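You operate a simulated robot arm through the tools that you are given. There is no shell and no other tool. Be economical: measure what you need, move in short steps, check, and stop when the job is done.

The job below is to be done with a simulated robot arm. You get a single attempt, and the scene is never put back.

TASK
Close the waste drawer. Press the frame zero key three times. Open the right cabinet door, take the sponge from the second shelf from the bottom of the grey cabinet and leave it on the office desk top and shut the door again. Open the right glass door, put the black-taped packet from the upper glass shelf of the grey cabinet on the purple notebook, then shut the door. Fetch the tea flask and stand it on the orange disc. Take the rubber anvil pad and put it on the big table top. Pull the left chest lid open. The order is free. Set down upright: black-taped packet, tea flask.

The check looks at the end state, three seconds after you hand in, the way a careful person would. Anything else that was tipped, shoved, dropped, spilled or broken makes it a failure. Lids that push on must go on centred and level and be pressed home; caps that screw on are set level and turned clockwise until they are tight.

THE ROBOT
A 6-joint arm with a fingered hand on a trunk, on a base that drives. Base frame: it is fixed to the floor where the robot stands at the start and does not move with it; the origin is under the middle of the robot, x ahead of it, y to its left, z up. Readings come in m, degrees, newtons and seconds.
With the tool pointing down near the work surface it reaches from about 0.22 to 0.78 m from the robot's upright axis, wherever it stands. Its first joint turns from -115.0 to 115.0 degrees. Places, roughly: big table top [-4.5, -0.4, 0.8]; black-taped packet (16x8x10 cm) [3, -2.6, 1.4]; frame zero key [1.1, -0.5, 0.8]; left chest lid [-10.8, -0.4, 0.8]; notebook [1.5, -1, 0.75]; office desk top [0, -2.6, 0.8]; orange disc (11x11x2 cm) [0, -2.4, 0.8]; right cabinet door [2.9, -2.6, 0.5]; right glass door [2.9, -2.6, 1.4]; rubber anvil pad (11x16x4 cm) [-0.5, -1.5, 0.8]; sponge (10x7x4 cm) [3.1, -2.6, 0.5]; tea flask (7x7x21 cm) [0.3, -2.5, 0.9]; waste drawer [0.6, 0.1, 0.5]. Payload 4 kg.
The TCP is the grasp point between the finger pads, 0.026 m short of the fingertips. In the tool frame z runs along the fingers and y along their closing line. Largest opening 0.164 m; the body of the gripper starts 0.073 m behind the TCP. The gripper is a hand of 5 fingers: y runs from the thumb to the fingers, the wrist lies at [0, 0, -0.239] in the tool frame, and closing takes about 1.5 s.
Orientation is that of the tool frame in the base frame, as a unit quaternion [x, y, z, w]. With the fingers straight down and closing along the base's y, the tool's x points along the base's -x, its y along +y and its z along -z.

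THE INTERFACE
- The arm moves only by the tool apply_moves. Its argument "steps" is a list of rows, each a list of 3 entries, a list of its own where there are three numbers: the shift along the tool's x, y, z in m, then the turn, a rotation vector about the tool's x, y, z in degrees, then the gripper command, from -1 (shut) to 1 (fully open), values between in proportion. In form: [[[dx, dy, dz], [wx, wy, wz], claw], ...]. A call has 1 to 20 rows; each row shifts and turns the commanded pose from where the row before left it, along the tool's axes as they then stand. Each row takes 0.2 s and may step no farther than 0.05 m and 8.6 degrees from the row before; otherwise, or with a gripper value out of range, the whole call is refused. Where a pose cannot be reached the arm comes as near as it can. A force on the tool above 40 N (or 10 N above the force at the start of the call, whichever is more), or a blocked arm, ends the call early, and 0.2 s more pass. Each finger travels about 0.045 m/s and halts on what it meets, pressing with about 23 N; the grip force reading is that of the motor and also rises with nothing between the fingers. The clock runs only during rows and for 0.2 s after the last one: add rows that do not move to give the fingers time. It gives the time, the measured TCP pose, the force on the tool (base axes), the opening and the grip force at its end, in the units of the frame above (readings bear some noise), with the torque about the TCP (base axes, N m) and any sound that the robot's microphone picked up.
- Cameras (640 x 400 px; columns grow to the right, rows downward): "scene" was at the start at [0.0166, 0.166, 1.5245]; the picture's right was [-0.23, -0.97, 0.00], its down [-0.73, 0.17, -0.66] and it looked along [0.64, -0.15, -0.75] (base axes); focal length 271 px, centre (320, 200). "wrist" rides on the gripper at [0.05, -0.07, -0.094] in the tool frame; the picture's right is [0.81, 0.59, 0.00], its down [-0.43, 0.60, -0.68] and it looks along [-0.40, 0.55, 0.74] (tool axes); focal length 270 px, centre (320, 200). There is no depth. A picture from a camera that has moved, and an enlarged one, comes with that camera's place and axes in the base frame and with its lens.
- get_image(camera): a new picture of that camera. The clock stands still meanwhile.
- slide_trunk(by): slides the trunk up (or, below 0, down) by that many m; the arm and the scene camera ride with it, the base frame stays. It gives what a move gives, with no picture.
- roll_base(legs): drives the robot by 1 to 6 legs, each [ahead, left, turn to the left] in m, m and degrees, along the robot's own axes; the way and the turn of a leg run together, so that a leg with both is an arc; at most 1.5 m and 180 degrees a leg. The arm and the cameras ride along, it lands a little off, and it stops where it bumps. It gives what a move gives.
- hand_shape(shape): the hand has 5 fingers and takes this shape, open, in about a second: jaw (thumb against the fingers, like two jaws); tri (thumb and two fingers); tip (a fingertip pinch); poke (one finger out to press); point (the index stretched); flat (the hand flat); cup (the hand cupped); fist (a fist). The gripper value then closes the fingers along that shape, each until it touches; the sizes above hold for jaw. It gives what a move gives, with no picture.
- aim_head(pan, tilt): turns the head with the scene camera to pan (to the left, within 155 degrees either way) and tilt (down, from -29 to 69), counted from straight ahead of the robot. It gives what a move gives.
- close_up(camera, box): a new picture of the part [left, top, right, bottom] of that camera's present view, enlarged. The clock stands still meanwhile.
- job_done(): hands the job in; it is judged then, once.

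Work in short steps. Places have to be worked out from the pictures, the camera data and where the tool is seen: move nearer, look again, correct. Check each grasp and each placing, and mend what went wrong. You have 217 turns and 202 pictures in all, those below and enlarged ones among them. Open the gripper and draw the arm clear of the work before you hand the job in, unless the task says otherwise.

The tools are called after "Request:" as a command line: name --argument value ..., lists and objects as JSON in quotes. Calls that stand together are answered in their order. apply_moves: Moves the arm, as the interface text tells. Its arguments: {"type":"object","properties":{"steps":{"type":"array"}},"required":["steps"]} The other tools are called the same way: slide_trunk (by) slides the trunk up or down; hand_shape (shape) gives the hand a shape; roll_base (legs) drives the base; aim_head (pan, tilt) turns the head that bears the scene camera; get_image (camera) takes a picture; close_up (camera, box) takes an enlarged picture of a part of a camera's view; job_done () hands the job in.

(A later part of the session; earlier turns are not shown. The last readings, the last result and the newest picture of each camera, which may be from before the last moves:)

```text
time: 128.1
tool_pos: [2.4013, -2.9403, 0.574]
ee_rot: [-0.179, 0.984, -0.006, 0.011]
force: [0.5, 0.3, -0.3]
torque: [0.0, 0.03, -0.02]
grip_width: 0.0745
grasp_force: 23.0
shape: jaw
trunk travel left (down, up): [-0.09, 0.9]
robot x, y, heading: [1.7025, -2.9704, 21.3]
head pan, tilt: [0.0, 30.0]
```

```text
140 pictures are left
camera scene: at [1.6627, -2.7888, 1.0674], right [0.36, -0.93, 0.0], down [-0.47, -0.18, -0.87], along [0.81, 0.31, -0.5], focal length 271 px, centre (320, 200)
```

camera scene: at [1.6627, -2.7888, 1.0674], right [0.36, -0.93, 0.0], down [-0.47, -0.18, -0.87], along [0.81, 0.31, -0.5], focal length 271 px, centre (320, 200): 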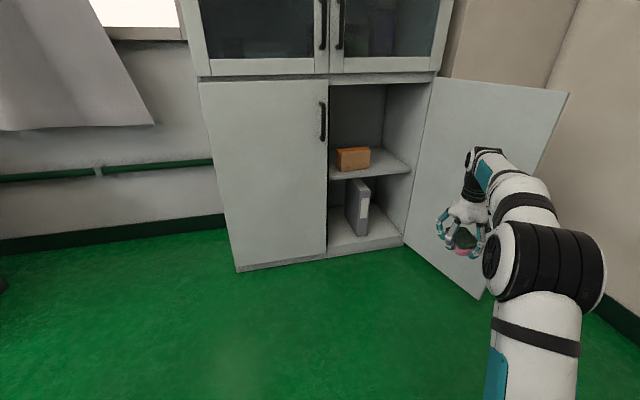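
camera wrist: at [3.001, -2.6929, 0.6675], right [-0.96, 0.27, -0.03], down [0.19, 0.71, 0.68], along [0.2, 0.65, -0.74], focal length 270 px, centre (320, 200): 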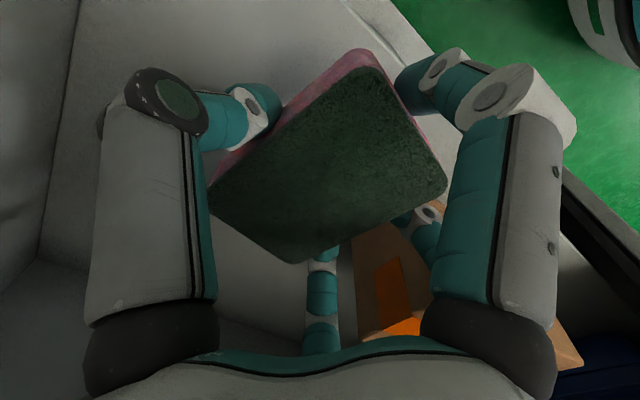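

Clear of the cabinet. I raise the trunk, turn around to face the office desk, and look.

Request:
slide_trunk --by 0.4

Request:
roll_base --legs '[[0, 0, 100], [0, 0, 92.7], [0.0, -0.9, 0]]'

Request:
aim_head --pan 0 --tilt 30

Request:
get_image --camera "scene"

```text
time: 131.9
tool_pos: [2.4025, -2.9411, 0.9752]
ee_rot: [-0.178, 0.984, -0.006, 0.012]
force: [0.1, -1.1, -0.1]
torque: [-0.03, 0.0, -0.03]
grip_width: 0.0747
grasp_force: 22.6
shape: jaw
trunk travel left (down, up): [-0.49, 0.5]
robot x, y, heading: [1.6985, -2.969, 21.2]
head pan, tilt: [0.0, 30.0]
```

```text
time: 144.9
tool_pos: [0.5119, -2.4007, 0.9746]
ee_rot: [0.958, 0.285, -0.012, -0.004]
force: [0.0, 0.6, -0.5]
torque: [-0.04, -0.02, -0.03]
grip_width: 0.0742
grasp_force: 23.3
shape: jaw
trunk travel left (down, up): [-0.49, 0.5]
robot x, y, heading: [1.192, -2.2205, -146.2]
head pan, tilt: [0.0, 30.0]
```

```text
time: 145.5
tool_pos: [0.5118, -2.3994, 0.9736]
ee_rot: [0.958, 0.286, -0.013, -0.004]
force: [0.9, 0.4, -0.2]
torque: [0.01, 0.01, 0.0]
grip_width: 0.0741
grasp_force: 22.7
shape: jaw
trunk travel left (down, up): [-0.49, 0.5]
robot x, y, heading: [1.1913, -2.2186, -146.0]
head pan, tilt: [0.0, 30.0]
```

```text
139 pictures are left
camera scene: at [1.2676, -2.3896, 1.4674], right [-0.56, 0.83, 0.0], down [0.42, 0.28, -0.87], along [-0.72, -0.48, -0.5], focal length 271 px, centre (320, 200)
```

scene: 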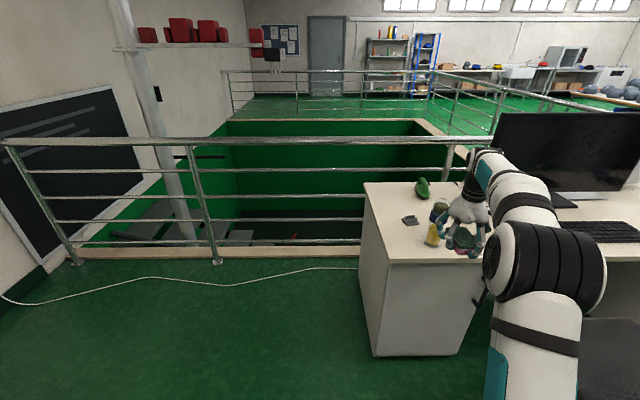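

The hand partly hides the desk. I back off a little and raise the trunk to see the desk top clearly.

Request:
roll_base --legs '[[-0.25, 0, 0]]'

Request:
slide_trunk --by 0.2

Request:
aim_head --pan -5 --tilt 35

Request:
get_image --camera "scene"

Request:
close_up --camera "scene" --box '[320, 100, 600, 275]'

```text
time: 147.3
tool_pos: [0.723, -2.2614, 0.9753]
ee_rot: [0.958, 0.288, -0.012, -0.004]
force: [-0.2, -0.2, 0.3]
torque: [0.01, -0.01, 0.0]
grip_width: 0.0739
grasp_force: 23.1
shape: jaw
trunk travel left (down, up): [-0.49, 0.5]
robot x, y, heading: [1.3965, -2.0724, -146.0]
head pan, tilt: [0.0, 30.0]
```

```text
time: 149.5
tool_pos: [0.7228, -2.2619, 1.1745]
ee_rot: [0.957, 0.289, -0.012, -0.005]
force: [0.2, -0.4, 0.1]
torque: [0.0, 0.02, 0.03]
grip_width: 0.0741
grasp_force: 23.3
shape: jaw
trunk travel left (down, up): [-0.69, 0.3]
robot x, y, heading: [1.3949, -2.0786, -145.9]
head pan, tilt: [0.0, 30.0]
```

```text
time: 150.2
tool_pos: [0.7215, -2.2622, 1.1747]
ee_rot: [0.957, 0.288, -0.012, -0.004]
force: [-0.1, -0.2, -0.7]
torque: [0.02, 0.01, 0.0]
grip_width: 0.0743
grasp_force: 23.0
shape: jaw
trunk travel left (down, up): [-0.69, 0.3]
robot x, y, heading: [1.3986, -2.0788, -145.7]
head pan, tilt: [-5.0, 35.0]
```

```text
138 pictures are left
camera scene: at [1.4755, -2.2404, 1.6596], right [-0.49, 0.87, 0.0], down [0.5, 0.28, -0.82], along [-0.72, -0.4, -0.57], focal length 271 px, centre (320, 200)
```

scene: 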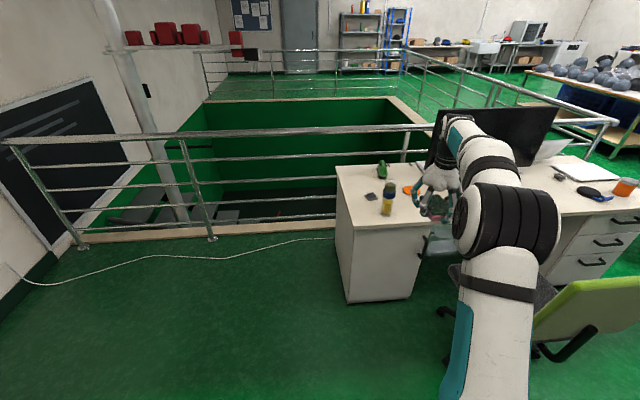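

```text
2.29 times, centred on (460, 188) of scene
camera zoom: at [1.4755, -2.2404, 1.6596], right [-0.49, 0.87, 0.0], down [0.5, 0.28, -0.82], along [-0.72, -0.4, -0.57], focal length 619 px, centre (0, 229)
```

zoom: 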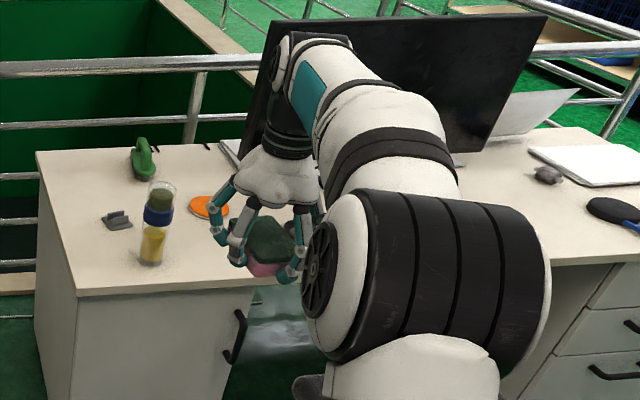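

The flask stands at about (0.33, -2.49), the disc at (0.07, -2.42). The space in front of the disc is free, about (0.17, -2.24), so I bring the hand above it.

Request:
roll_base --legs '[[0, -0.3265, 0], [0.445, 0, 0]]'

Request:
aim_head --pan 5 --tilt 50

Request:
get_image --camera "scene"

Request:
get_image --camera "wrist"

```text
time: 154.6
tool_pos: [0.1686, -2.2474, 1.1746]
ee_rot: [0.957, 0.29, -0.011, -0.004]
force: [0.9, -0.3, 0.7]
torque: [0.03, 0.01, 0.03]
grip_width: 0.0741
grasp_force: 22.6
shape: jaw
trunk travel left (down, up): [-0.69, 0.3]
robot x, y, heading: [0.8456, -2.0574, -145.6]
head pan, tilt: [-5.0, 35.0]
```

```text
time: 155.4
tool_pos: [0.1705, -2.2461, 1.1744]
ee_rot: [0.957, 0.29, -0.012, -0.005]
force: [0.7, -0.8, -1.4]
torque: [-0.03, -0.02, 0.0]
grip_width: 0.0742
grasp_force: 22.9
shape: jaw
trunk travel left (down, up): [-0.69, 0.3]
robot x, y, heading: [0.8473, -2.0576, -145.4]
head pan, tilt: [5.0, 50.0]
```

```text
136 pictures are left
camera scene: at [0.94, -2.2265, 1.6379], right [-0.63, 0.77, 0.0], down [0.59, 0.49, -0.64], along [-0.5, -0.41, -0.77], focal length 271 px, centre (320, 200)
```

scene: 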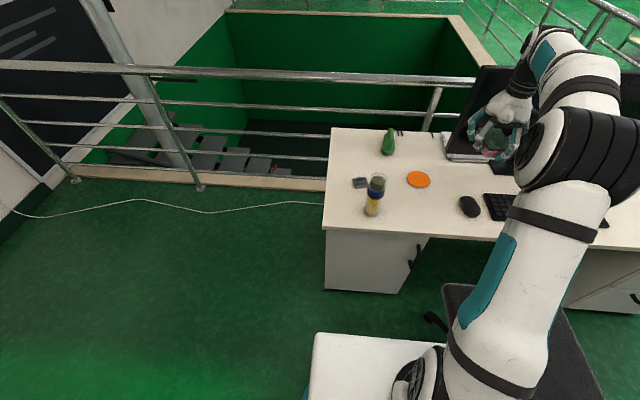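

```text
135 pictures are left
camera wrist: at [0.1754, -2.1598, 1.2679], right [1.0, -0.04, -0.03], down [-0.01, -0.74, 0.68], along [-0.05, -0.68, -0.74], focal length 270 px, centre (320, 200)
```

wrist: 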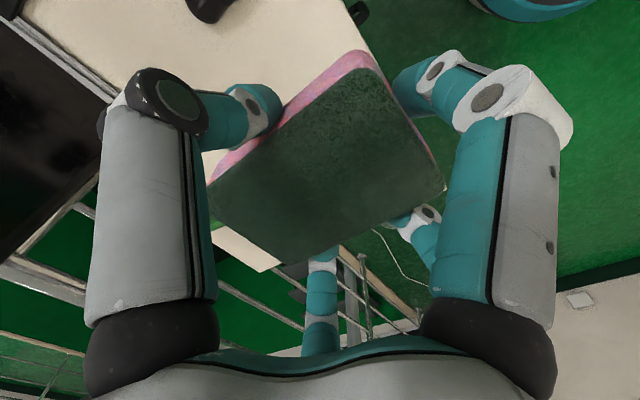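

The mouse is closer than I thought, so I shift 10 cm to the left to d≈2.06, and lower to just above the desk.

Request:
roll_base --legs '[[0, 0.106, 0]]'

Request:
slide_trunk --by -0.29

Request:
aim_head --pan 10 --tilt 40

Request:
get_image --camera "scene"

Request:
get_image --camera "wrist"

```text
time: 156.6
tool_pos: [0.2309, -2.3354, 1.1756]
ee_rot: [0.956, 0.292, -0.012, -0.005]
force: [0.6, 0.0, 1.1]
torque: [0.02, 0.03, 0.02]
grip_width: 0.074
grasp_force: 23.0
shape: jaw
trunk travel left (down, up): [-0.69, 0.3]
robot x, y, heading: [0.9068, -2.1442, -145.4]
head pan, tilt: [5.0, 50.0]
```

```text
time: 159.5
tool_pos: [0.2311, -2.3347, 0.8851]
ee_rot: [0.956, 0.292, -0.012, -0.004]
force: [0.3, -0.1, -1.2]
torque: [0.0, -0.01, 0.0]
grip_width: 0.0742
grasp_force: 22.8
shape: jaw
trunk travel left (down, up): [-0.4, 0.59]
robot x, y, heading: [0.8994, -2.1435, -145.2]
head pan, tilt: [5.0, 50.0]
```

```text
time: 160.2
tool_pos: [0.2298, -2.3355, 0.8845]
ee_rot: [0.956, 0.292, -0.014, -0.005]
force: [0.3, -0.1, 0.0]
torque: [-0.04, -0.04, -0.02]
grip_width: 0.0742
grasp_force: 23.2
shape: jaw
trunk travel left (down, up): [-0.4, 0.59]
robot x, y, heading: [0.9077, -2.1464, -145.4]
head pan, tilt: [10.0, 40.0]
```

```text
134 pictures are left
camera scene: at [0.9993, -2.3245, 1.362], right [-0.7, 0.71, 0.0], down [0.46, 0.45, -0.77], along [-0.55, -0.54, -0.64], focal length 271 px, centre (320, 200)
```

scene: 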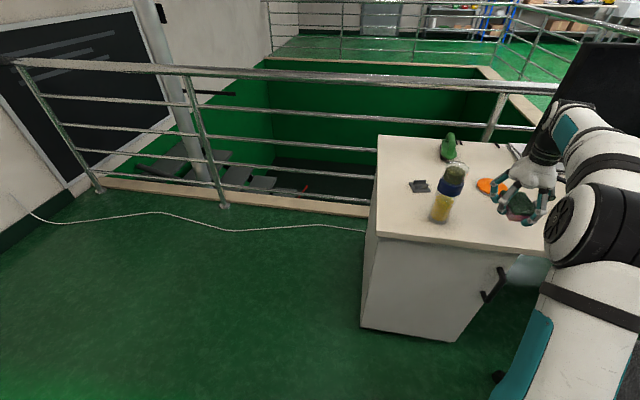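

```text
133 pictures are left
camera wrist: at [0.2358, -2.2483, 0.9779], right [1.0, -0.04, -0.03], down [-0.01, -0.74, 0.68], along [-0.04, -0.68, -0.74], focal length 270 px, centre (320, 200)
```

wrist: 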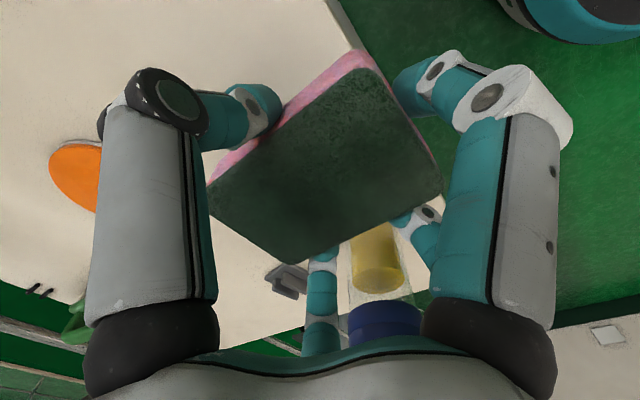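

The sponge needs to be about 4.5 cm farther in from the desk's front edge. I move in and lower it to contact.

Request:
roll_base --legs '[[0.045, 0, 0]]'

Request:
apply_moves --steps '[[[0, 0, 0.02], [0, 0, 0], -0.6], [[0, 0, 0.01], [0, 0, 0], -0.6], [[0, 0, 0.006], [0, 0, 0], -0.6], [[0, 0, 0.005], [0, 0, 0], -0.6], [[0, 0, 0.005], [0, 0, 0], -0.6]]'

Request:
get_image --camera "wrist"

Request:
close_up --camera "scene" --box '[380, 110, 620, 260]'

```text
time: 161.1
tool_pos: [0.1934, -2.3608, 0.8842]
ee_rot: [0.956, 0.292, -0.013, -0.004]
force: [0.0, -0.5, 0.6]
torque: [0.02, -0.06, -0.03]
grip_width: 0.0741
grasp_force: 23.1
shape: jaw
trunk travel left (down, up): [-0.4, 0.59]
robot x, y, heading: [0.87, -2.1695, -145.6]
head pan, tilt: [10.0, 40.0]
```

```text
time: 162.3
tool_pos: [0.1929, -2.3603, 0.8381]
ee_rot: [0.957, 0.291, -0.011, -0.004]
force: [-0.3, 0.5, -0.2]
torque: [0.01, 0.0, -0.02]
grip_width: 0.0741
grasp_force: 23.3
shape: jaw
trunk travel left (down, up): [-0.4, 0.59]
robot x, y, heading: [0.8699, -2.1692, -145.7]
head pan, tilt: [10.0, 40.0]
```

```text
132 pictures are left
camera wrist: at [0.1977, -2.273, 0.9319], right [1.0, -0.04, -0.03], down [-0.01, -0.74, 0.68], along [-0.04, -0.68, -0.74], focal length 270 px, centre (320, 200)
```

wrist: 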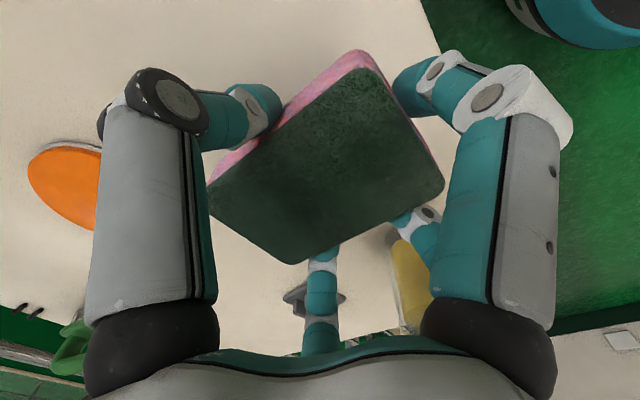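

```text
2.67 times, centred on (500, 185) of scene
camera zoom: at [0.9623, -2.3499, 1.3621], right [-0.7, 0.71, 0.0], down [0.46, 0.45, -0.77], along [-0.55, -0.54, -0.64], focal length 722 px, centre (-160, 240)
```

zoom: 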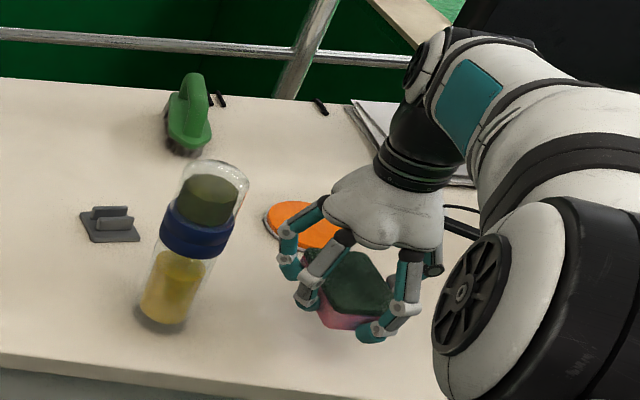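

Still above the desk. I go on lowering in small steps until contact.

Request:
apply_moves --steps '[[[0, 0, 0.006], [0, 0, 0], -0.6], [[0, 0, 0.005], [0, 0, 0], -0.6], [[0, 0, 0.005], [0, 0, 0], -0.6], [[0, 0, 0.005], [0, 0, 0], -0.6]]'

Request:
close_up --camera "scene" --box '[440, 150, 600, 250]'

```text
time: 163.3
tool_pos: [0.1912, -2.3587, 0.819]
ee_rot: [0.957, 0.291, -0.013, -0.004]
force: [-0.3, 0.1, -0.4]
torque: [-0.01, 0.0, -0.04]
grip_width: 0.0739
grasp_force: 22.8
shape: jaw
trunk travel left (down, up): [-0.4, 0.59]
robot x, y, heading: [0.87, -2.1736, -145.5]
head pan, tilt: [10.0, 40.0]
```

```text
4.00 times, centred on (520, 200) of scene
camera zoom: at [0.9623, -2.3499, 1.3621], right [-0.7, 0.71, 0.0], down [0.46, 0.45, -0.77], along [-0.55, -0.54, -0.64], focal length 1084 px, centre (-480, 200)
```

zoom: 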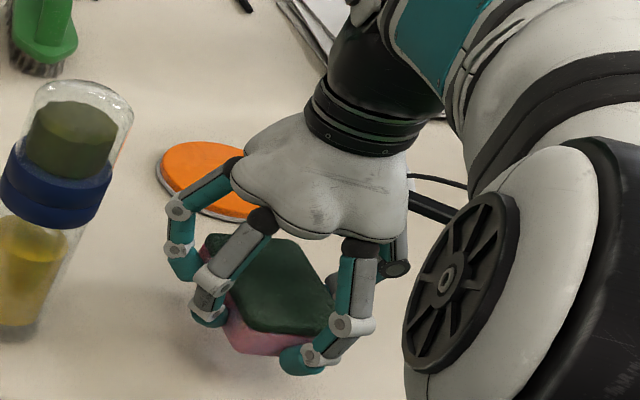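

The shadow shows a small gap still. I continue down.

Request:
apply_moves --steps '[[[0, 0, 0.005], [0, 0, 0], -0.6], [[0, 0, 0.005], [0, 0, 0], -0.6], [[0, 0, 0.005], [0, 0, 0], -0.6], [[0, 0, 0.005], [0, 0, 0], -0.6]]'

Request:
close_up --camera "scene" --box '[440, 150, 600, 250]'

```text
time: 164.3
tool_pos: [0.1903, -2.3597, 0.7967]
ee_rot: [0.956, 0.292, -0.012, -0.005]
force: [0.8, 0.2, 0.2]
torque: [-0.03, 0.0, 0.01]
grip_width: 0.0741
grasp_force: 23.2
shape: jaw
trunk travel left (down, up): [-0.4, 0.59]
robot x, y, heading: [0.871, -2.1693, -145.6]
head pan, tilt: [10.0, 40.0]
```

```text
4.00 times, centred on (520, 200) of scene
camera zoom: at [0.9623, -2.3499, 1.3621], right [-0.7, 0.71, 0.0], down [0.46, 0.45, -0.77], along [-0.55, -0.54, -0.64], focal length 1084 px, centre (-480, 200)
```

zoom: 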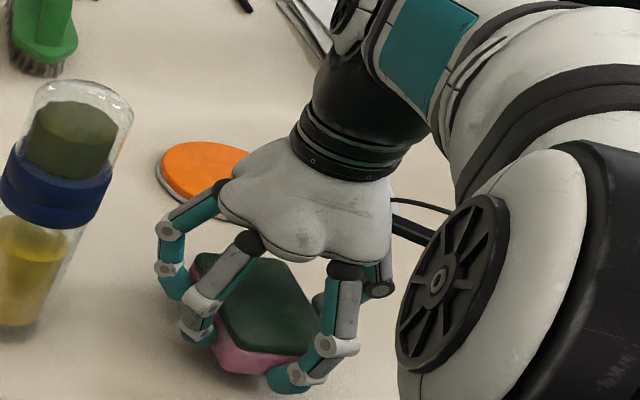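

Close to contact now. I make fine steps and watch the force.

Request:
apply_moves --steps '[[[0, 0, 0.004], [0, 0, 0], -0.6], [[0, 0, 0.003], [0, 0, 0], -0.6], [[0, 0, 0.003], [0, 0, 0], -0.6]]'

Request:
apply_moves --steps '[[[0, 0, 0.003], [0, 0, 0], -0.6], [[0, 0, 0.003], [0, 0, 0], -0.6]]'

```text
time: 165.1
tool_pos: [0.1909, -2.3599, 0.7871]
ee_rot: [0.957, 0.291, -0.012, -0.005]
force: [0.1, 0.2, 0.6]
torque: [0.01, 0.0, 0.01]
grip_width: 0.0743
grasp_force: 22.7
shape: jaw
trunk travel left (down, up): [-0.4, 0.59]
robot x, y, heading: [0.8684, -2.1717, -145.6]
head pan, tilt: [10.0, 40.0]
```

```text
time: 165.7
tool_pos: [0.1911, -2.3604, 0.7821]
ee_rot: [0.956, 0.292, -0.012, -0.004]
force: [-0.8, 0.3, -0.3]
torque: [0.01, 0.03, -0.02]
grip_width: 0.0741
grasp_force: 22.9
shape: jaw
trunk travel left (down, up): [-0.4, 0.59]
robot x, y, heading: [0.868, -2.1708, -145.4]
head pan, tilt: [10.0, 40.0]
```

Request:
apply_moves --steps '[[[0, 0, 0.003], [0, 0, 0], -0.6], [[0, 0, 0.003], [0, 0, 0], -0.6], [[0, 0, 0.003], [0, 0, 0], -0.6]]'

Request:
close_up --camera "scene" --box '[440, 150, 600, 250]'

```text
time: 166.5
tool_pos: [0.1905, -2.3592, 0.7768]
ee_rot: [0.957, 0.29, -0.015, -0.005]
force: [1.8, 2.8, 27.2]
torque: [1.19, -1.05, -0.03]
grip_width: 0.074
grasp_force: 22.9
shape: jaw
trunk travel left (down, up): [-0.4, 0.59]
robot x, y, heading: [0.8709, -2.1679, -145.5]
head pan, tilt: [10.0, 40.0]
```

```text
4.00 times, centred on (520, 200) of scene
camera zoom: at [0.9648, -2.3492, 1.3625], right [-0.7, 0.71, 0.0], down [0.46, 0.45, -0.77], along [-0.55, -0.54, -0.64], focal length 1084 px, centre (-480, 200)
```

zoom: 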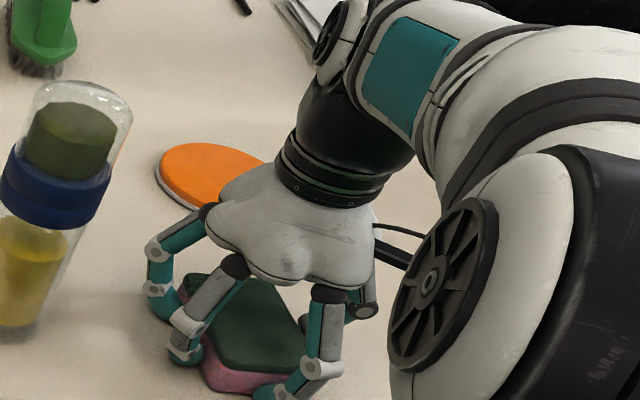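

Contact: the desk surface is at about z 0.74. I ease up a little, open the hand and lift off.

Request:
apply_moves --steps '[[[0, 0, -0.003], [0, 0, 0], 0], [[0, 0, 0], [0, 0, 0], 0.3], [[0, 0, 0], [0, 0, 0], 0.3], [[0, 0, 0], [0, 0, 0], 0.3], [[0, 0, -0.03], [0, 0, 0], 0.3], [[0, 0, -0.04], [0, 0, 0], 0.3], [[0, 0, -0.04], [0, 0, 0], 0.3]]'

Request:
slide_trunk --by 0.2

Request:
get_image --camera "wrist"

Request:
get_image --camera "scene"

```text
time: 168.1
tool_pos: [0.1954, -2.3591, 0.8867]
ee_rot: [0.956, 0.292, -0.012, -0.004]
force: [-0.5, 0.4, -0.8]
torque: [-0.02, -0.01, 0.02]
grip_width: 0.106
grasp_force: 0.1
shape: jaw
trunk travel left (down, up): [-0.4, 0.59]
robot x, y, heading: [0.8705, -2.1712, -145.7]
head pan, tilt: [10.0, 40.0]
```

```text
time: 170.3
tool_pos: [0.1953, -2.3595, 1.087]
ee_rot: [0.957, 0.291, -0.013, -0.005]
force: [0.5, 0.0, 0.1]
torque: [0.01, 0.03, 0.03]
grip_width: 0.106
grasp_force: 0.0
shape: jaw
trunk travel left (down, up): [-0.6, 0.39]
robot x, y, heading: [0.8651, -2.1714, -145.5]
head pan, tilt: [10.0, 40.0]
```

```text
127 pictures are left
camera wrist: at [0.2011, -2.2731, 1.1805], right [1.0, -0.04, -0.03], down [-0.01, -0.74, 0.68], along [-0.05, -0.68, -0.74], focal length 270 px, centre (320, 200)
```

wrist: 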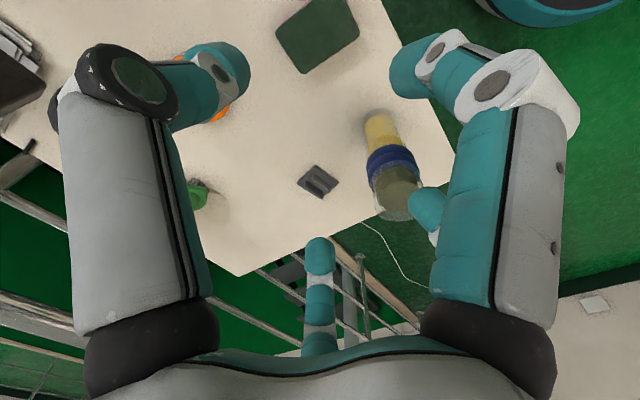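

```text
126 pictures are left
camera scene: at [0.9622, -2.35, 1.562], right [-0.7, 0.71, 0.0], down [0.46, 0.45, -0.77], along [-0.55, -0.54, -0.64], focal length 271 px, centre (320, 200)
```

scene: 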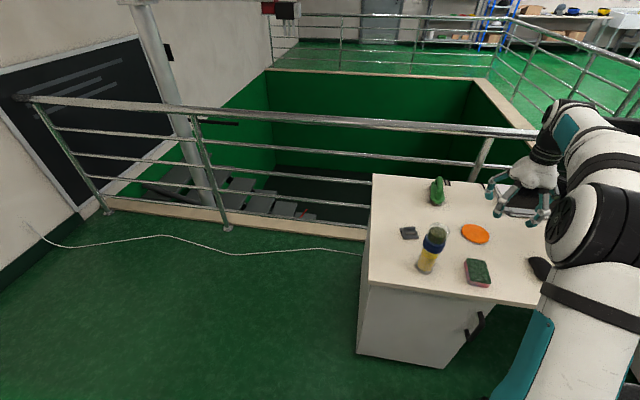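

The sponge is down. Now the flask: I enlarge the view to locate flask and disc precisely.

Request:
close_up --camera "scene" --box '[380, 190, 540, 290]'

```text
4.00 times, centred on (460, 240) of scene
camera zoom: at [0.9622, -2.35, 1.562], right [-0.7, 0.71, 0.0], down [0.46, 0.45, -0.77], along [-0.55, -0.54, -0.64], focal length 1084 px, centre (-240, 40)
```

zoom: 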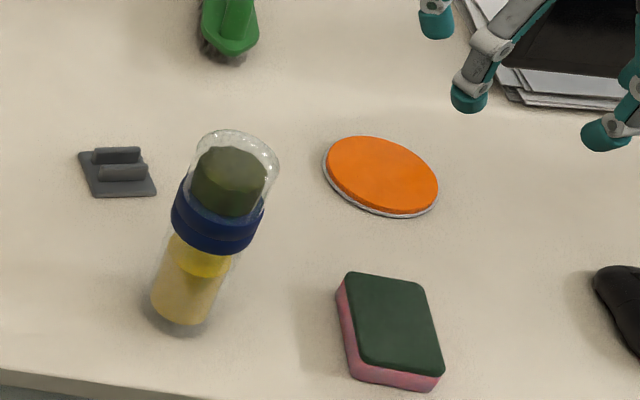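

Flask axis at (0.273, -2.497), disc centre at (0.0, -2.43), desk at 0.74. I strafe so that the hand is over the flask, opening wider, and check.

Request:
roll_base --legs '[[0.013, 0.157, 0]]'

Request:
apply_moves --steps '[[[0, 0, 0.01], [0, 0, 0], 0.6], [[0, 0, 0.01], [0, 0, 0], 0.6], [[0, 0, 0], [0, 0, 0], 0.6]]'

Request:
get_image --camera "wrist"

Request:
close_up --camera "scene" --box '[380, 130, 600, 290]'

```text
time: 171.7
tool_pos: [0.272, -2.4944, 1.0877]
ee_rot: [0.956, 0.292, -0.013, -0.005]
force: [-0.2, 0.0, -0.6]
torque: [0.03, 0.01, -0.01]
grip_width: 0.1061
grasp_force: 0.1
shape: jaw
trunk travel left (down, up): [-0.6, 0.39]
robot x, y, heading: [0.9421, -2.3049, -145.6]
head pan, tilt: [10.0, 40.0]
```

```text
time: 172.5
tool_pos: [0.2706, -2.4926, 1.0678]
ee_rot: [0.956, 0.292, -0.013, -0.005]
force: [-0.4, -0.8, 0.1]
torque: [0.0, 0.01, 0.04]
grip_width: 0.1309
grasp_force: 0.0
shape: jaw
trunk travel left (down, up): [-0.6, 0.39]
robot x, y, heading: [0.9422, -2.3005, -145.2]
head pan, tilt: [10.0, 40.0]
```

```text
124 pictures are left
camera wrist: at [0.2765, -2.4065, 1.1607], right [1.0, -0.04, -0.03], down [-0.01, -0.74, 0.68], along [-0.04, -0.68, -0.74], focal length 270 px, centre (320, 200)
```

wrist: 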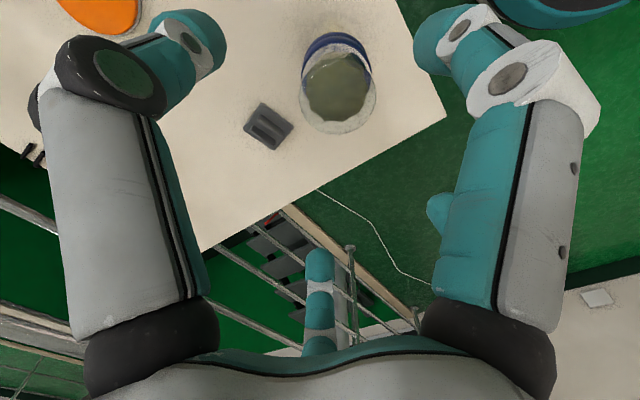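

```text
2.50 times, centred on (490, 210) of scene
camera zoom: at [1.0381, -2.4824, 1.5621], right [-0.7, 0.71, 0.0], down [0.46, 0.45, -0.77], along [-0.55, -0.54, -0.64], focal length 677 px, centre (-105, 175)
```

zoom: 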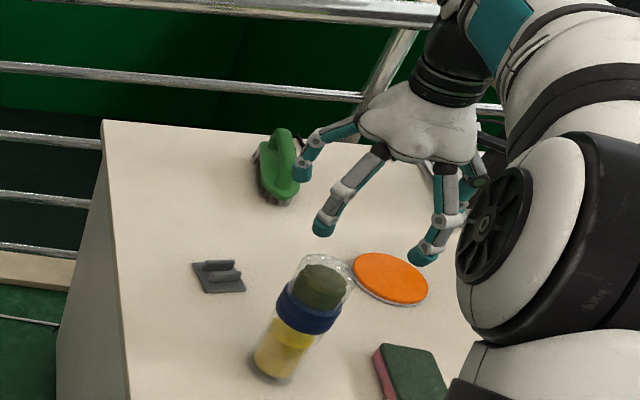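

The flask top shows at about (0.28, -2.491), so I shift 1 cm and lower the hand around it.

Request:
apply_moves --steps '[[[0.009, 0.002, 0.02], [0, 0, 0], 0.6], [[0, 0, 0.03], [0, 0, 0], 0.6], [[0, 0, 0.03], [0, 0, 0], 0.6], [[0, 0, 0.02], [0, 0, 0], 0.6]]'

Request:
get_image --camera "wrist"

Request:
close_up --camera "scene" --box '[380, 150, 600, 310]'

```text
time: 173.5
tool_pos: [0.2758, -2.4889, 0.9668]
ee_rot: [0.956, 0.292, -0.012, -0.004]
force: [-0.8, 0.4, -0.1]
torque: [-0.02, -0.03, 0.01]
grip_width: 0.131
grasp_force: 0.0
shape: jaw
trunk travel left (down, up): [-0.6, 0.39]
robot x, y, heading: [0.9445, -2.3037, -145.5]
head pan, tilt: [10.0, 40.0]
```

```text
122 pictures are left
camera wrist: at [0.2828, -2.4025, 1.0593], right [1.0, -0.04, -0.03], down [-0.01, -0.74, 0.68], along [-0.04, -0.68, -0.74], focal length 270 px, centre (320, 200)
```

wrist: 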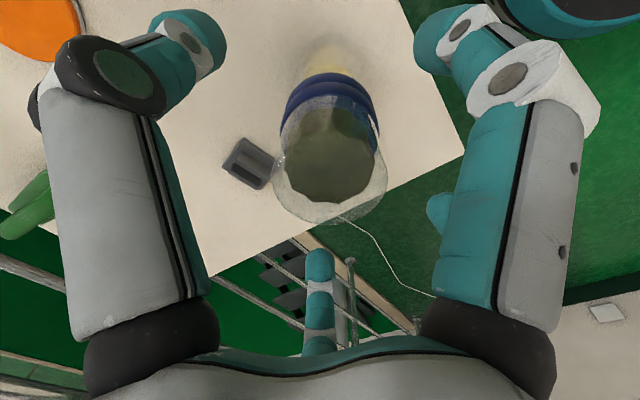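

```text
2.50 times, centred on (490, 230) of scene
camera zoom: at [1.038, -2.4824, 1.5621], right [-0.7, 0.71, 0.0], down [0.46, 0.45, -0.77], along [-0.55, -0.54, -0.64], focal length 677 px, centre (-105, 125)
```

zoom: 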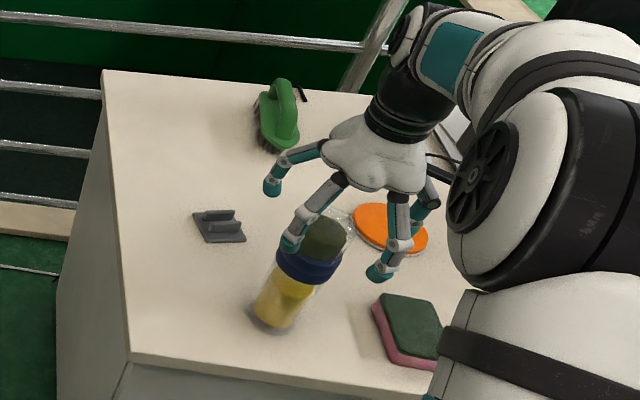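

Aligned within a few mm. I correct slightly and lower the remaining 8 cm around the flask's top.

Request:
apply_moves --steps '[[[0.003, 0.006, 0.02], [0, 0, 0], 0.6], [[0, 0, 0.02], [0, 0, 0], 0.6], [[0, 0, 0.02], [0, 0, 0], 0.6], [[0, 0, 0.015], [0, 0, 0], 0.6], [[0, 0, 0.01], [0, 0, 0], 0.6]]'

Request:
get_image --camera "wrist"

Request:
close_up --camera "scene" --box '[380, 150, 600, 310]'

```text
time: 174.7
tool_pos: [0.2801, -2.4929, 0.8818]
ee_rot: [0.956, 0.293, -0.013, -0.004]
force: [-0.3, -0.7, -0.1]
torque: [-0.02, -0.03, -0.04]
grip_width: 0.1309
grasp_force: 0.0
shape: jaw
trunk travel left (down, up): [-0.6, 0.39]
robot x, y, heading: [0.947, -2.3055, -145.4]
head pan, tilt: [10.0, 40.0]
```

```text
120 pictures are left
camera wrist: at [0.2863, -2.4062, 0.9748], right [1.0, -0.04, -0.03], down [-0.01, -0.74, 0.68], along [-0.04, -0.68, -0.74], focal length 270 px, centre (320, 200)
```

wrist: 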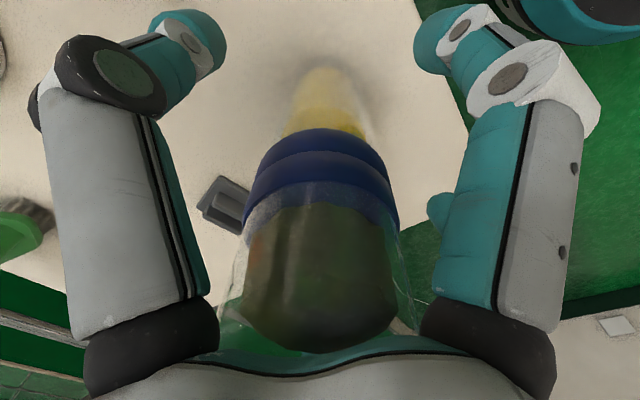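

```text
2.50 times, centred on (490, 230) of scene
camera zoom: at [1.0381, -2.4824, 1.5621], right [-0.7, 0.71, 0.0], down [0.46, 0.45, -0.77], along [-0.55, -0.54, -0.64], focal length 677 px, centre (-105, 125)
```

zoom: 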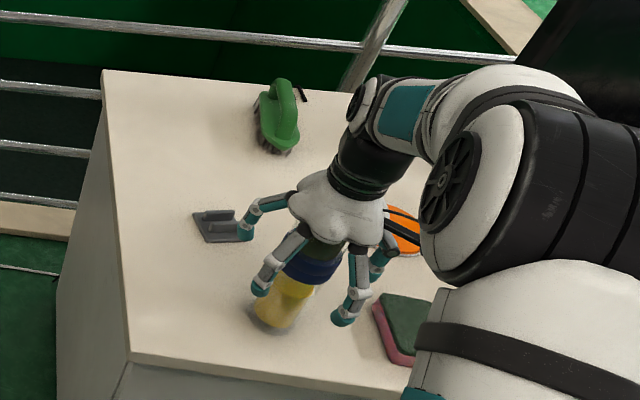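

The hand surrounds the flask with the band between the fingers. I close.

Request:
apply_moves --steps '[[[0, 0, 0], [0, 0, 0], 0.2], [[0, 0, 0], [0, 0, 0], 0], [[0, 0, 0], [0, 0, 0], -0.3], [[0, 0, 0], [0, 0, 0], -0.5], [[0, 0, 0], [0, 0, 0], -0.6], [[0, 0, 0], [0, 0, 0], -0.6], [[0, 0, 0], [0, 0, 0], -0.6]]'

Request:
get_image --camera "wrist"

Request:
close_up --camera "scene" --box '[380, 150, 600, 310]'

```text
time: 176.3
tool_pos: [0.2806, -2.4927, 0.8806]
ee_rot: [0.956, 0.293, -0.012, -0.004]
force: [-0.4, -0.6, -0.2]
torque: [-0.03, -0.01, -0.01]
grip_width: 0.0544
grasp_force: 23.1
shape: jaw
trunk travel left (down, up): [-0.6, 0.39]
robot x, y, heading: [0.9476, -2.3018, -145.3]
head pan, tilt: [10.0, 40.0]
```

```text
118 pictures are left
camera wrist: at [0.2863, -2.4063, 0.9745], right [1.0, -0.04, -0.03], down [-0.01, -0.74, 0.68], along [-0.04, -0.68, -0.74], focal length 270 px, centre (320, 200)
```

wrist: 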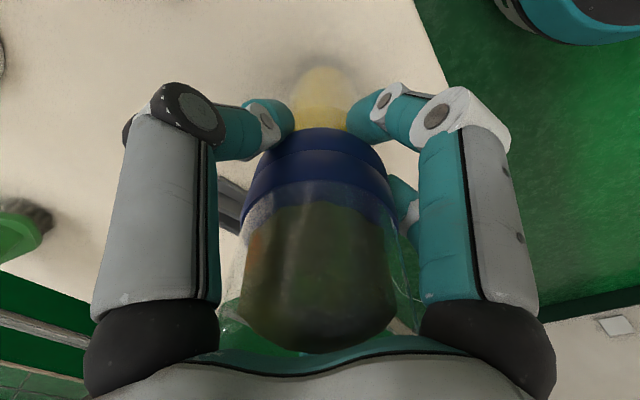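

```text
2.50 times, centred on (490, 230) of scene
camera zoom: at [1.0379, -2.4825, 1.562], right [-0.7, 0.71, 0.0], down [0.46, 0.45, -0.77], along [-0.55, -0.54, -0.64], focal length 677 px, centre (-105, 125)
```

zoom: 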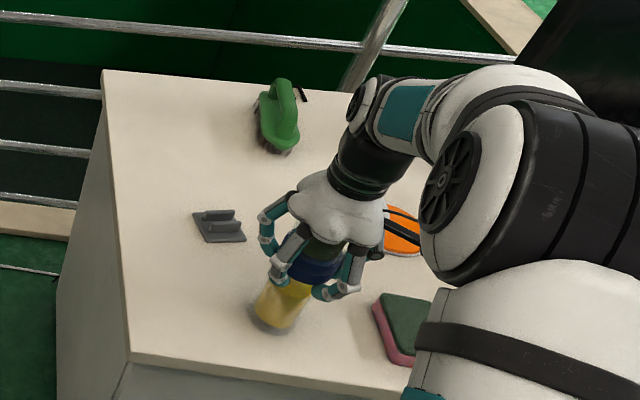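

Gripped under the band. I lift 10 cm with the trunk and verify it hangs upright.

Request:
slide_trunk --by 0.1

Request:
roll_base --legs '[[0, -0.215, 0]]'

Request:
apply_moves --steps '[[[-0.027, 0, 0], [0, 0, 0], -0.6], [[-0.027, 0, 0], [0, 0, 0], -0.6], [[-0.027, 0, 0], [0, 0, 0], -0.6]]'

Request:
get_image --camera "wrist"

Request:
get_image --camera "scene"

```text
time: 177.6
tool_pos: [0.2792, -2.4918, 0.9824]
ee_rot: [0.956, 0.293, -0.012, -0.004]
force: [0.3, 0.0, -4.5]
torque: [0.02, 0.01, 0.01]
grip_width: 0.0544
grasp_force: 23.1
shape: jaw
trunk travel left (down, up): [-0.7, 0.29]
robot x, y, heading: [0.9433, -2.305, -145.3]
head pan, tilt: [10.0, 40.0]
```

```text
time: 179.3
tool_pos: [0.1586, -2.317, 0.9813]
ee_rot: [0.956, 0.292, -0.013, -0.004]
force: [0.5, 0.5, -4.8]
torque: [-0.02, 0.01, -0.02]
grip_width: 0.0543
grasp_force: 23.0
shape: jaw
trunk travel left (down, up): [-0.7, 0.29]
robot x, y, heading: [0.8183, -2.1283, -145.6]
head pan, tilt: [10.0, 40.0]
```

```text
time: 180.1
tool_pos: [0.0929, -2.3629, 0.9815]
ee_rot: [0.956, 0.293, -0.012, -0.004]
force: [0.4, -0.1, -4.4]
torque: [0.02, -0.01, 0.01]
grip_width: 0.054
grasp_force: 22.9
shape: jaw
trunk travel left (down, up): [-0.7, 0.29]
robot x, y, heading: [0.8207, -2.1269, -145.1]
head pan, tilt: [10.0, 40.0]
```

```text
116 pictures are left
camera wrist: at [0.0974, -2.2768, 1.075], right [1.0, -0.03, -0.03], down [-0.01, -0.74, 0.68], along [-0.04, -0.68, -0.74], focal length 270 px, centre (320, 200)
```

wrist: 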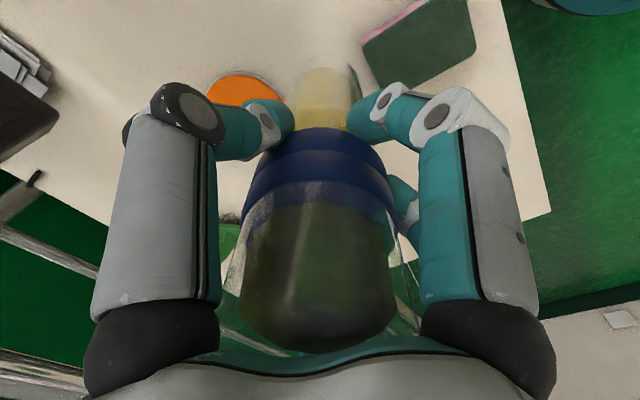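

```text
115 pictures are left
camera scene: at [0.9152, -2.3069, 1.6621], right [-0.7, 0.71, 0.0], down [0.46, 0.45, -0.77], along [-0.54, -0.54, -0.64], focal length 271 px, centre (320, 200)
```

scene: 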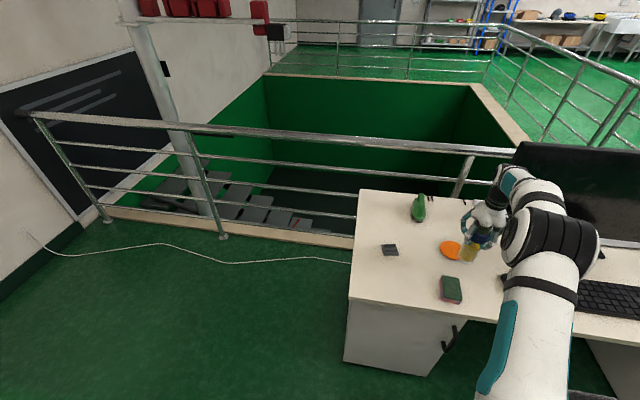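

Flask held upright (4.5 N). The disc is 11.6 cm straight ahead, so I drive the base there slowly.

Request:
roll_base --legs '[[0.114, 0, 0]]'

Request:
get_image --camera "wrist"

Request:
close_up --camera "scene" --box '[400, 170, 560, 290]'

```text
time: 181.3
tool_pos: [-0.002, -2.4276, 0.9808]
ee_rot: [0.956, 0.292, -0.012, -0.005]
force: [-0.7, -0.6, -5.1]
torque: [0.01, -0.02, -0.02]
grip_width: 0.0542
grasp_force: 23.5
shape: jaw
trunk travel left (down, up): [-0.7, 0.29]
robot x, y, heading: [0.7314, -2.1886, -145.1]
head pan, tilt: [10.0, 40.0]
```

```text
114 pictures are left
camera wrist: at [0.0044, -2.3415, 1.0748], right [1.0, -0.03, -0.03], down [-0.01, -0.74, 0.68], along [-0.04, -0.68, -0.74], focal length 270 px, centre (320, 200)
```

wrist: 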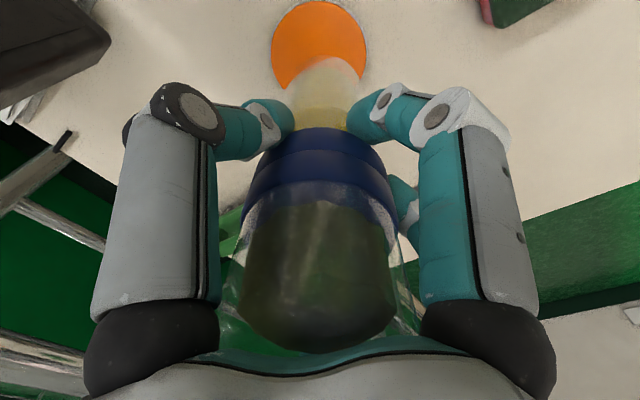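

```text
3.33 times, centred on (480, 230) of scene
camera zoom: at [0.8218, -2.3715, 1.662], right [-0.7, 0.71, 0.0], down [0.46, 0.45, -0.77], along [-0.54, -0.54, -0.64], focal length 903 px, centre (-213, 100)
```

zoom: 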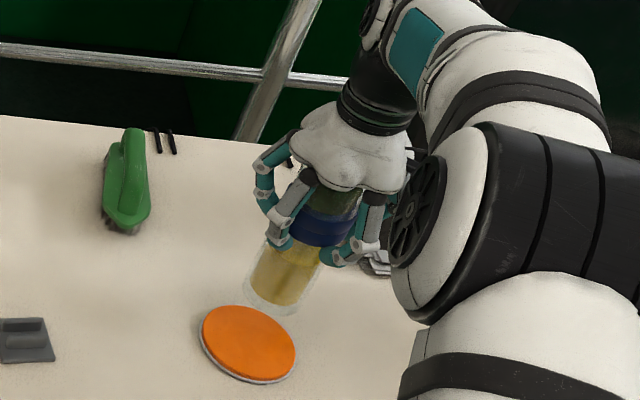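

Disc centre agrees within 6 mm of the flask axis. I lower 7 cm, then in fine steps to contact.

Request:
apply_moves --steps '[[[0, 0, 0.02], [0, 0, 0], -0.6], [[0, 0, 0.02], [0, 0, 0], -0.6], [[0, 0, 0.015], [0, 0, 0], -0.6], [[0, 0, 0.01], [0, 0, 0], -0.6]]'

Request:
apply_moves --steps '[[[0, 0, 0.004], [0, 0, 0], -0.6], [[0, 0, 0.004], [0, 0, 0], -0.6], [[0, 0, 0.003], [0, 0, 0], -0.6]]'

Request:
close_up --camera "scene" --box '[400, 170, 560, 290]'

```text
time: 182.3
tool_pos: [-0.0021, -2.428, 0.9172]
ee_rot: [0.956, 0.292, -0.012, -0.005]
force: [-0.1, -1.3, -3.8]
torque: [0.03, 0.0, -0.02]
grip_width: 0.0541
grasp_force: 23.0
shape: jaw
trunk travel left (down, up): [-0.7, 0.29]
robot x, y, heading: [0.7301, -2.1912, -145.4]
head pan, tilt: [10.0, 40.0]
```

```text
time: 183.1
tool_pos: [-0.0016, -2.4276, 0.9069]
ee_rot: [0.956, 0.292, -0.013, -0.005]
force: [0.6, -0.3, -4.9]
torque: [0.01, -0.01, 0.03]
grip_width: 0.0542
grasp_force: 22.5
shape: jaw
trunk travel left (down, up): [-0.7, 0.29]
robot x, y, heading: [0.7293, -2.1885, -145.3]
head pan, tilt: [10.0, 40.0]
```

```text
3.33 times, centred on (480, 230) of scene
camera zoom: at [0.8232, -2.3706, 1.6621], right [-0.7, 0.71, 0.0], down [0.46, 0.45, -0.77], along [-0.54, -0.54, -0.64], focal length 903 px, centre (-213, 100)
```

zoom: 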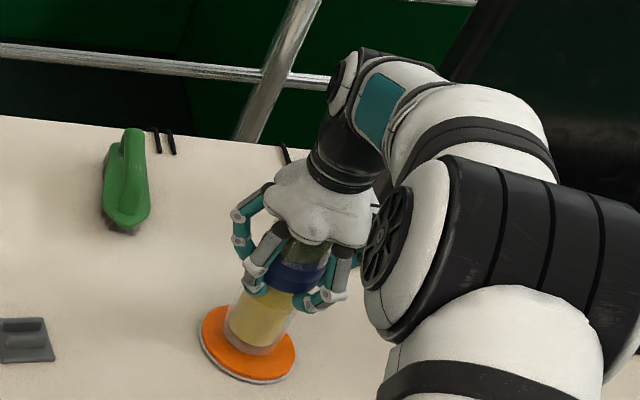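

The flask is centred over the disc. I continue in 2–3 mm steps until the weight is taken.

Request:
apply_moves --steps '[[[0, 0, 0.003], [0, 0, 0], -0.6], [[0, 0, 0.002], [0, 0, 0], -0.6], [[0, 0, 0.002], [0, 0, 0], -0.6]]'

Request:
apply_moves --steps '[[[0, 0, 0.002], [0, 0, 0], -0.6], [[0, 0, 0.002], [0, 0, 0], -0.6]]'

```text
time: 183.9
tool_pos: [-0.0017, -2.4276, 0.9005]
ee_rot: [0.956, 0.292, -0.012, -0.005]
force: [-0.3, -0.1, -4.9]
torque: [-0.01, 0.02, -0.01]
grip_width: 0.0543
grasp_force: 23.1
shape: jaw
trunk travel left (down, up): [-0.7, 0.29]
robot x, y, heading: [0.7302, -2.1921, -145.4]
head pan, tilt: [10.0, 40.0]
```

```text
time: 184.5
tool_pos: [-0.0029, -2.4261, 0.8962]
ee_rot: [0.956, 0.293, -0.012, -0.005]
force: [0.3, 0.2, -4.3]
torque: [-0.01, 0.01, 0.02]
grip_width: 0.0541
grasp_force: 23.0
shape: jaw
trunk travel left (down, up): [-0.7, 0.29]
robot x, y, heading: [0.7279, -2.189, -145.2]
head pan, tilt: [10.0, 40.0]
```

Request:
apply_moves --steps '[[[0, 0, 0.002], [0, 0, 0], -0.6], [[0, 0, 0.002], [0, 0, 0], -0.6]]'

Request:
apply_moves --steps '[[[0, 0, 0.002], [0, 0, 0], -0.6], [[0, 0, 0], [0, 0, 0], -0.6]]'

Request:
apply_moves --steps '[[[0, 0, 0.002], [0, 0, 0], -0.6], [[0, 0, 0], [0, 0, 0], -0.6]]'

```text
time: 185.1
tool_pos: [-0.0029, -2.4284, 0.8941]
ee_rot: [0.956, 0.292, -0.015, -0.004]
force: [0.3, 0.7, 7.0]
torque: [0.07, -0.08, 0.01]
grip_width: 0.0544
grasp_force: 22.9
shape: jaw
trunk travel left (down, up): [-0.7, 0.29]
robot x, y, heading: [0.736, -2.1922, -145.5]
head pan, tilt: [10.0, 40.0]
```

```text
time: 185.7
tool_pos: [-0.0032, -2.4269, 0.8923]
ee_rot: [0.956, 0.293, -0.015, -0.004]
force: [1.3, 0.4, 21.2]
torque: [0.04, -0.08, 0.0]
grip_width: 0.0548
grasp_force: 22.8
shape: jaw
trunk travel left (down, up): [-0.7, 0.29]
robot x, y, heading: [0.726, -2.1918, -145.3]
head pan, tilt: [10.0, 40.0]
```

```text
time: 186.3
tool_pos: [-0.0024, -2.4278, 0.8924]
ee_rot: [0.956, 0.292, -0.016, -0.004]
force: [-2.4, -0.2, 35.2]
torque: [0.03, 0.08, 0.06]
grip_width: 0.0551
grasp_force: 22.8
shape: jaw
trunk travel left (down, up): [-0.7, 0.29]
robot x, y, heading: [0.7298, -2.1886, -145.2]
head pan, tilt: [10.0, 40.0]
```

The flask stands on the disc. I relieve the pressing, open slowly and lift straight up.

Request:
apply_moves --steps '[[[0, 0, -0.005], [0, 0, 0], -0.6], [[0, 0, 0], [0, 0, 0], -0.2], [[0, 0, 0], [0, 0, 0], 0], [[0, 0, 0], [0, 0, 0], 0.2], [[0, 0, 0], [0, 0, 0], 0.4], [[0, 0, 0], [0, 0, 0], 0.6], [[0, 0, 0], [0, 0, 0], 0.6], [[0, 0, -0.02], [0, 0, 0], 0.6], [[0, 0, -0.04], [0, 0, 0], 0.6], [[0, 0, -0.04], [0, 0, 0], 0.6]]'

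Request:
slide_trunk --by 0.2

Request:
close_up --camera "scene" --box '[360, 170, 600, 350]'

```text
time: 188.5
tool_pos: [0.0, -2.4263, 0.9932]
ee_rot: [0.956, 0.292, -0.013, -0.004]
force: [-0.2, 0.8, 0.6]
torque: [0.0, 0.03, -0.01]
grip_width: 0.1309
grasp_force: 0.0
shape: jaw
trunk travel left (down, up): [-0.7, 0.29]
robot x, y, heading: [0.7307, -2.1903, -145.5]
head pan, tilt: [10.0, 40.0]
```

```text
time: 190.7
tool_pos: [-0.0008, -2.4263, 1.1914]
ee_rot: [0.956, 0.293, -0.011, -0.005]
force: [-0.4, 0.5, -0.5]
torque: [-0.03, 0.01, -0.03]
grip_width: 0.1309
grasp_force: 0.0
shape: jaw
trunk travel left (down, up): [-0.9, 0.09]
robot x, y, heading: [0.7285, -2.1908, -145.1]
head pan, tilt: [10.0, 40.0]
```

```text
2.22 times, centred on (480, 260) of scene
camera zoom: at [0.8237, -2.3705, 1.862], right [-0.7, 0.71, 0.0], down [0.46, 0.45, -0.77], along [-0.54, -0.54, -0.64], focal length 602 px, centre (-36, 67)
```

zoom: 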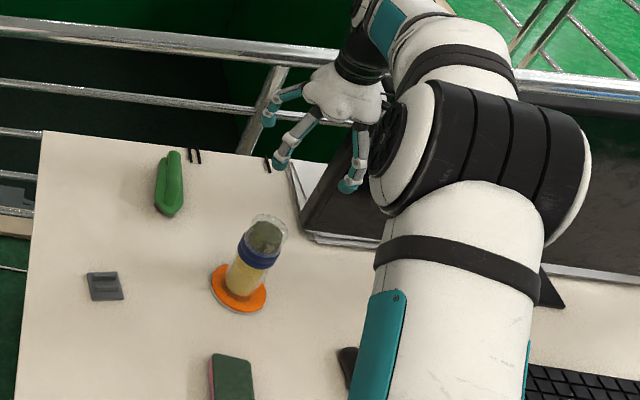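

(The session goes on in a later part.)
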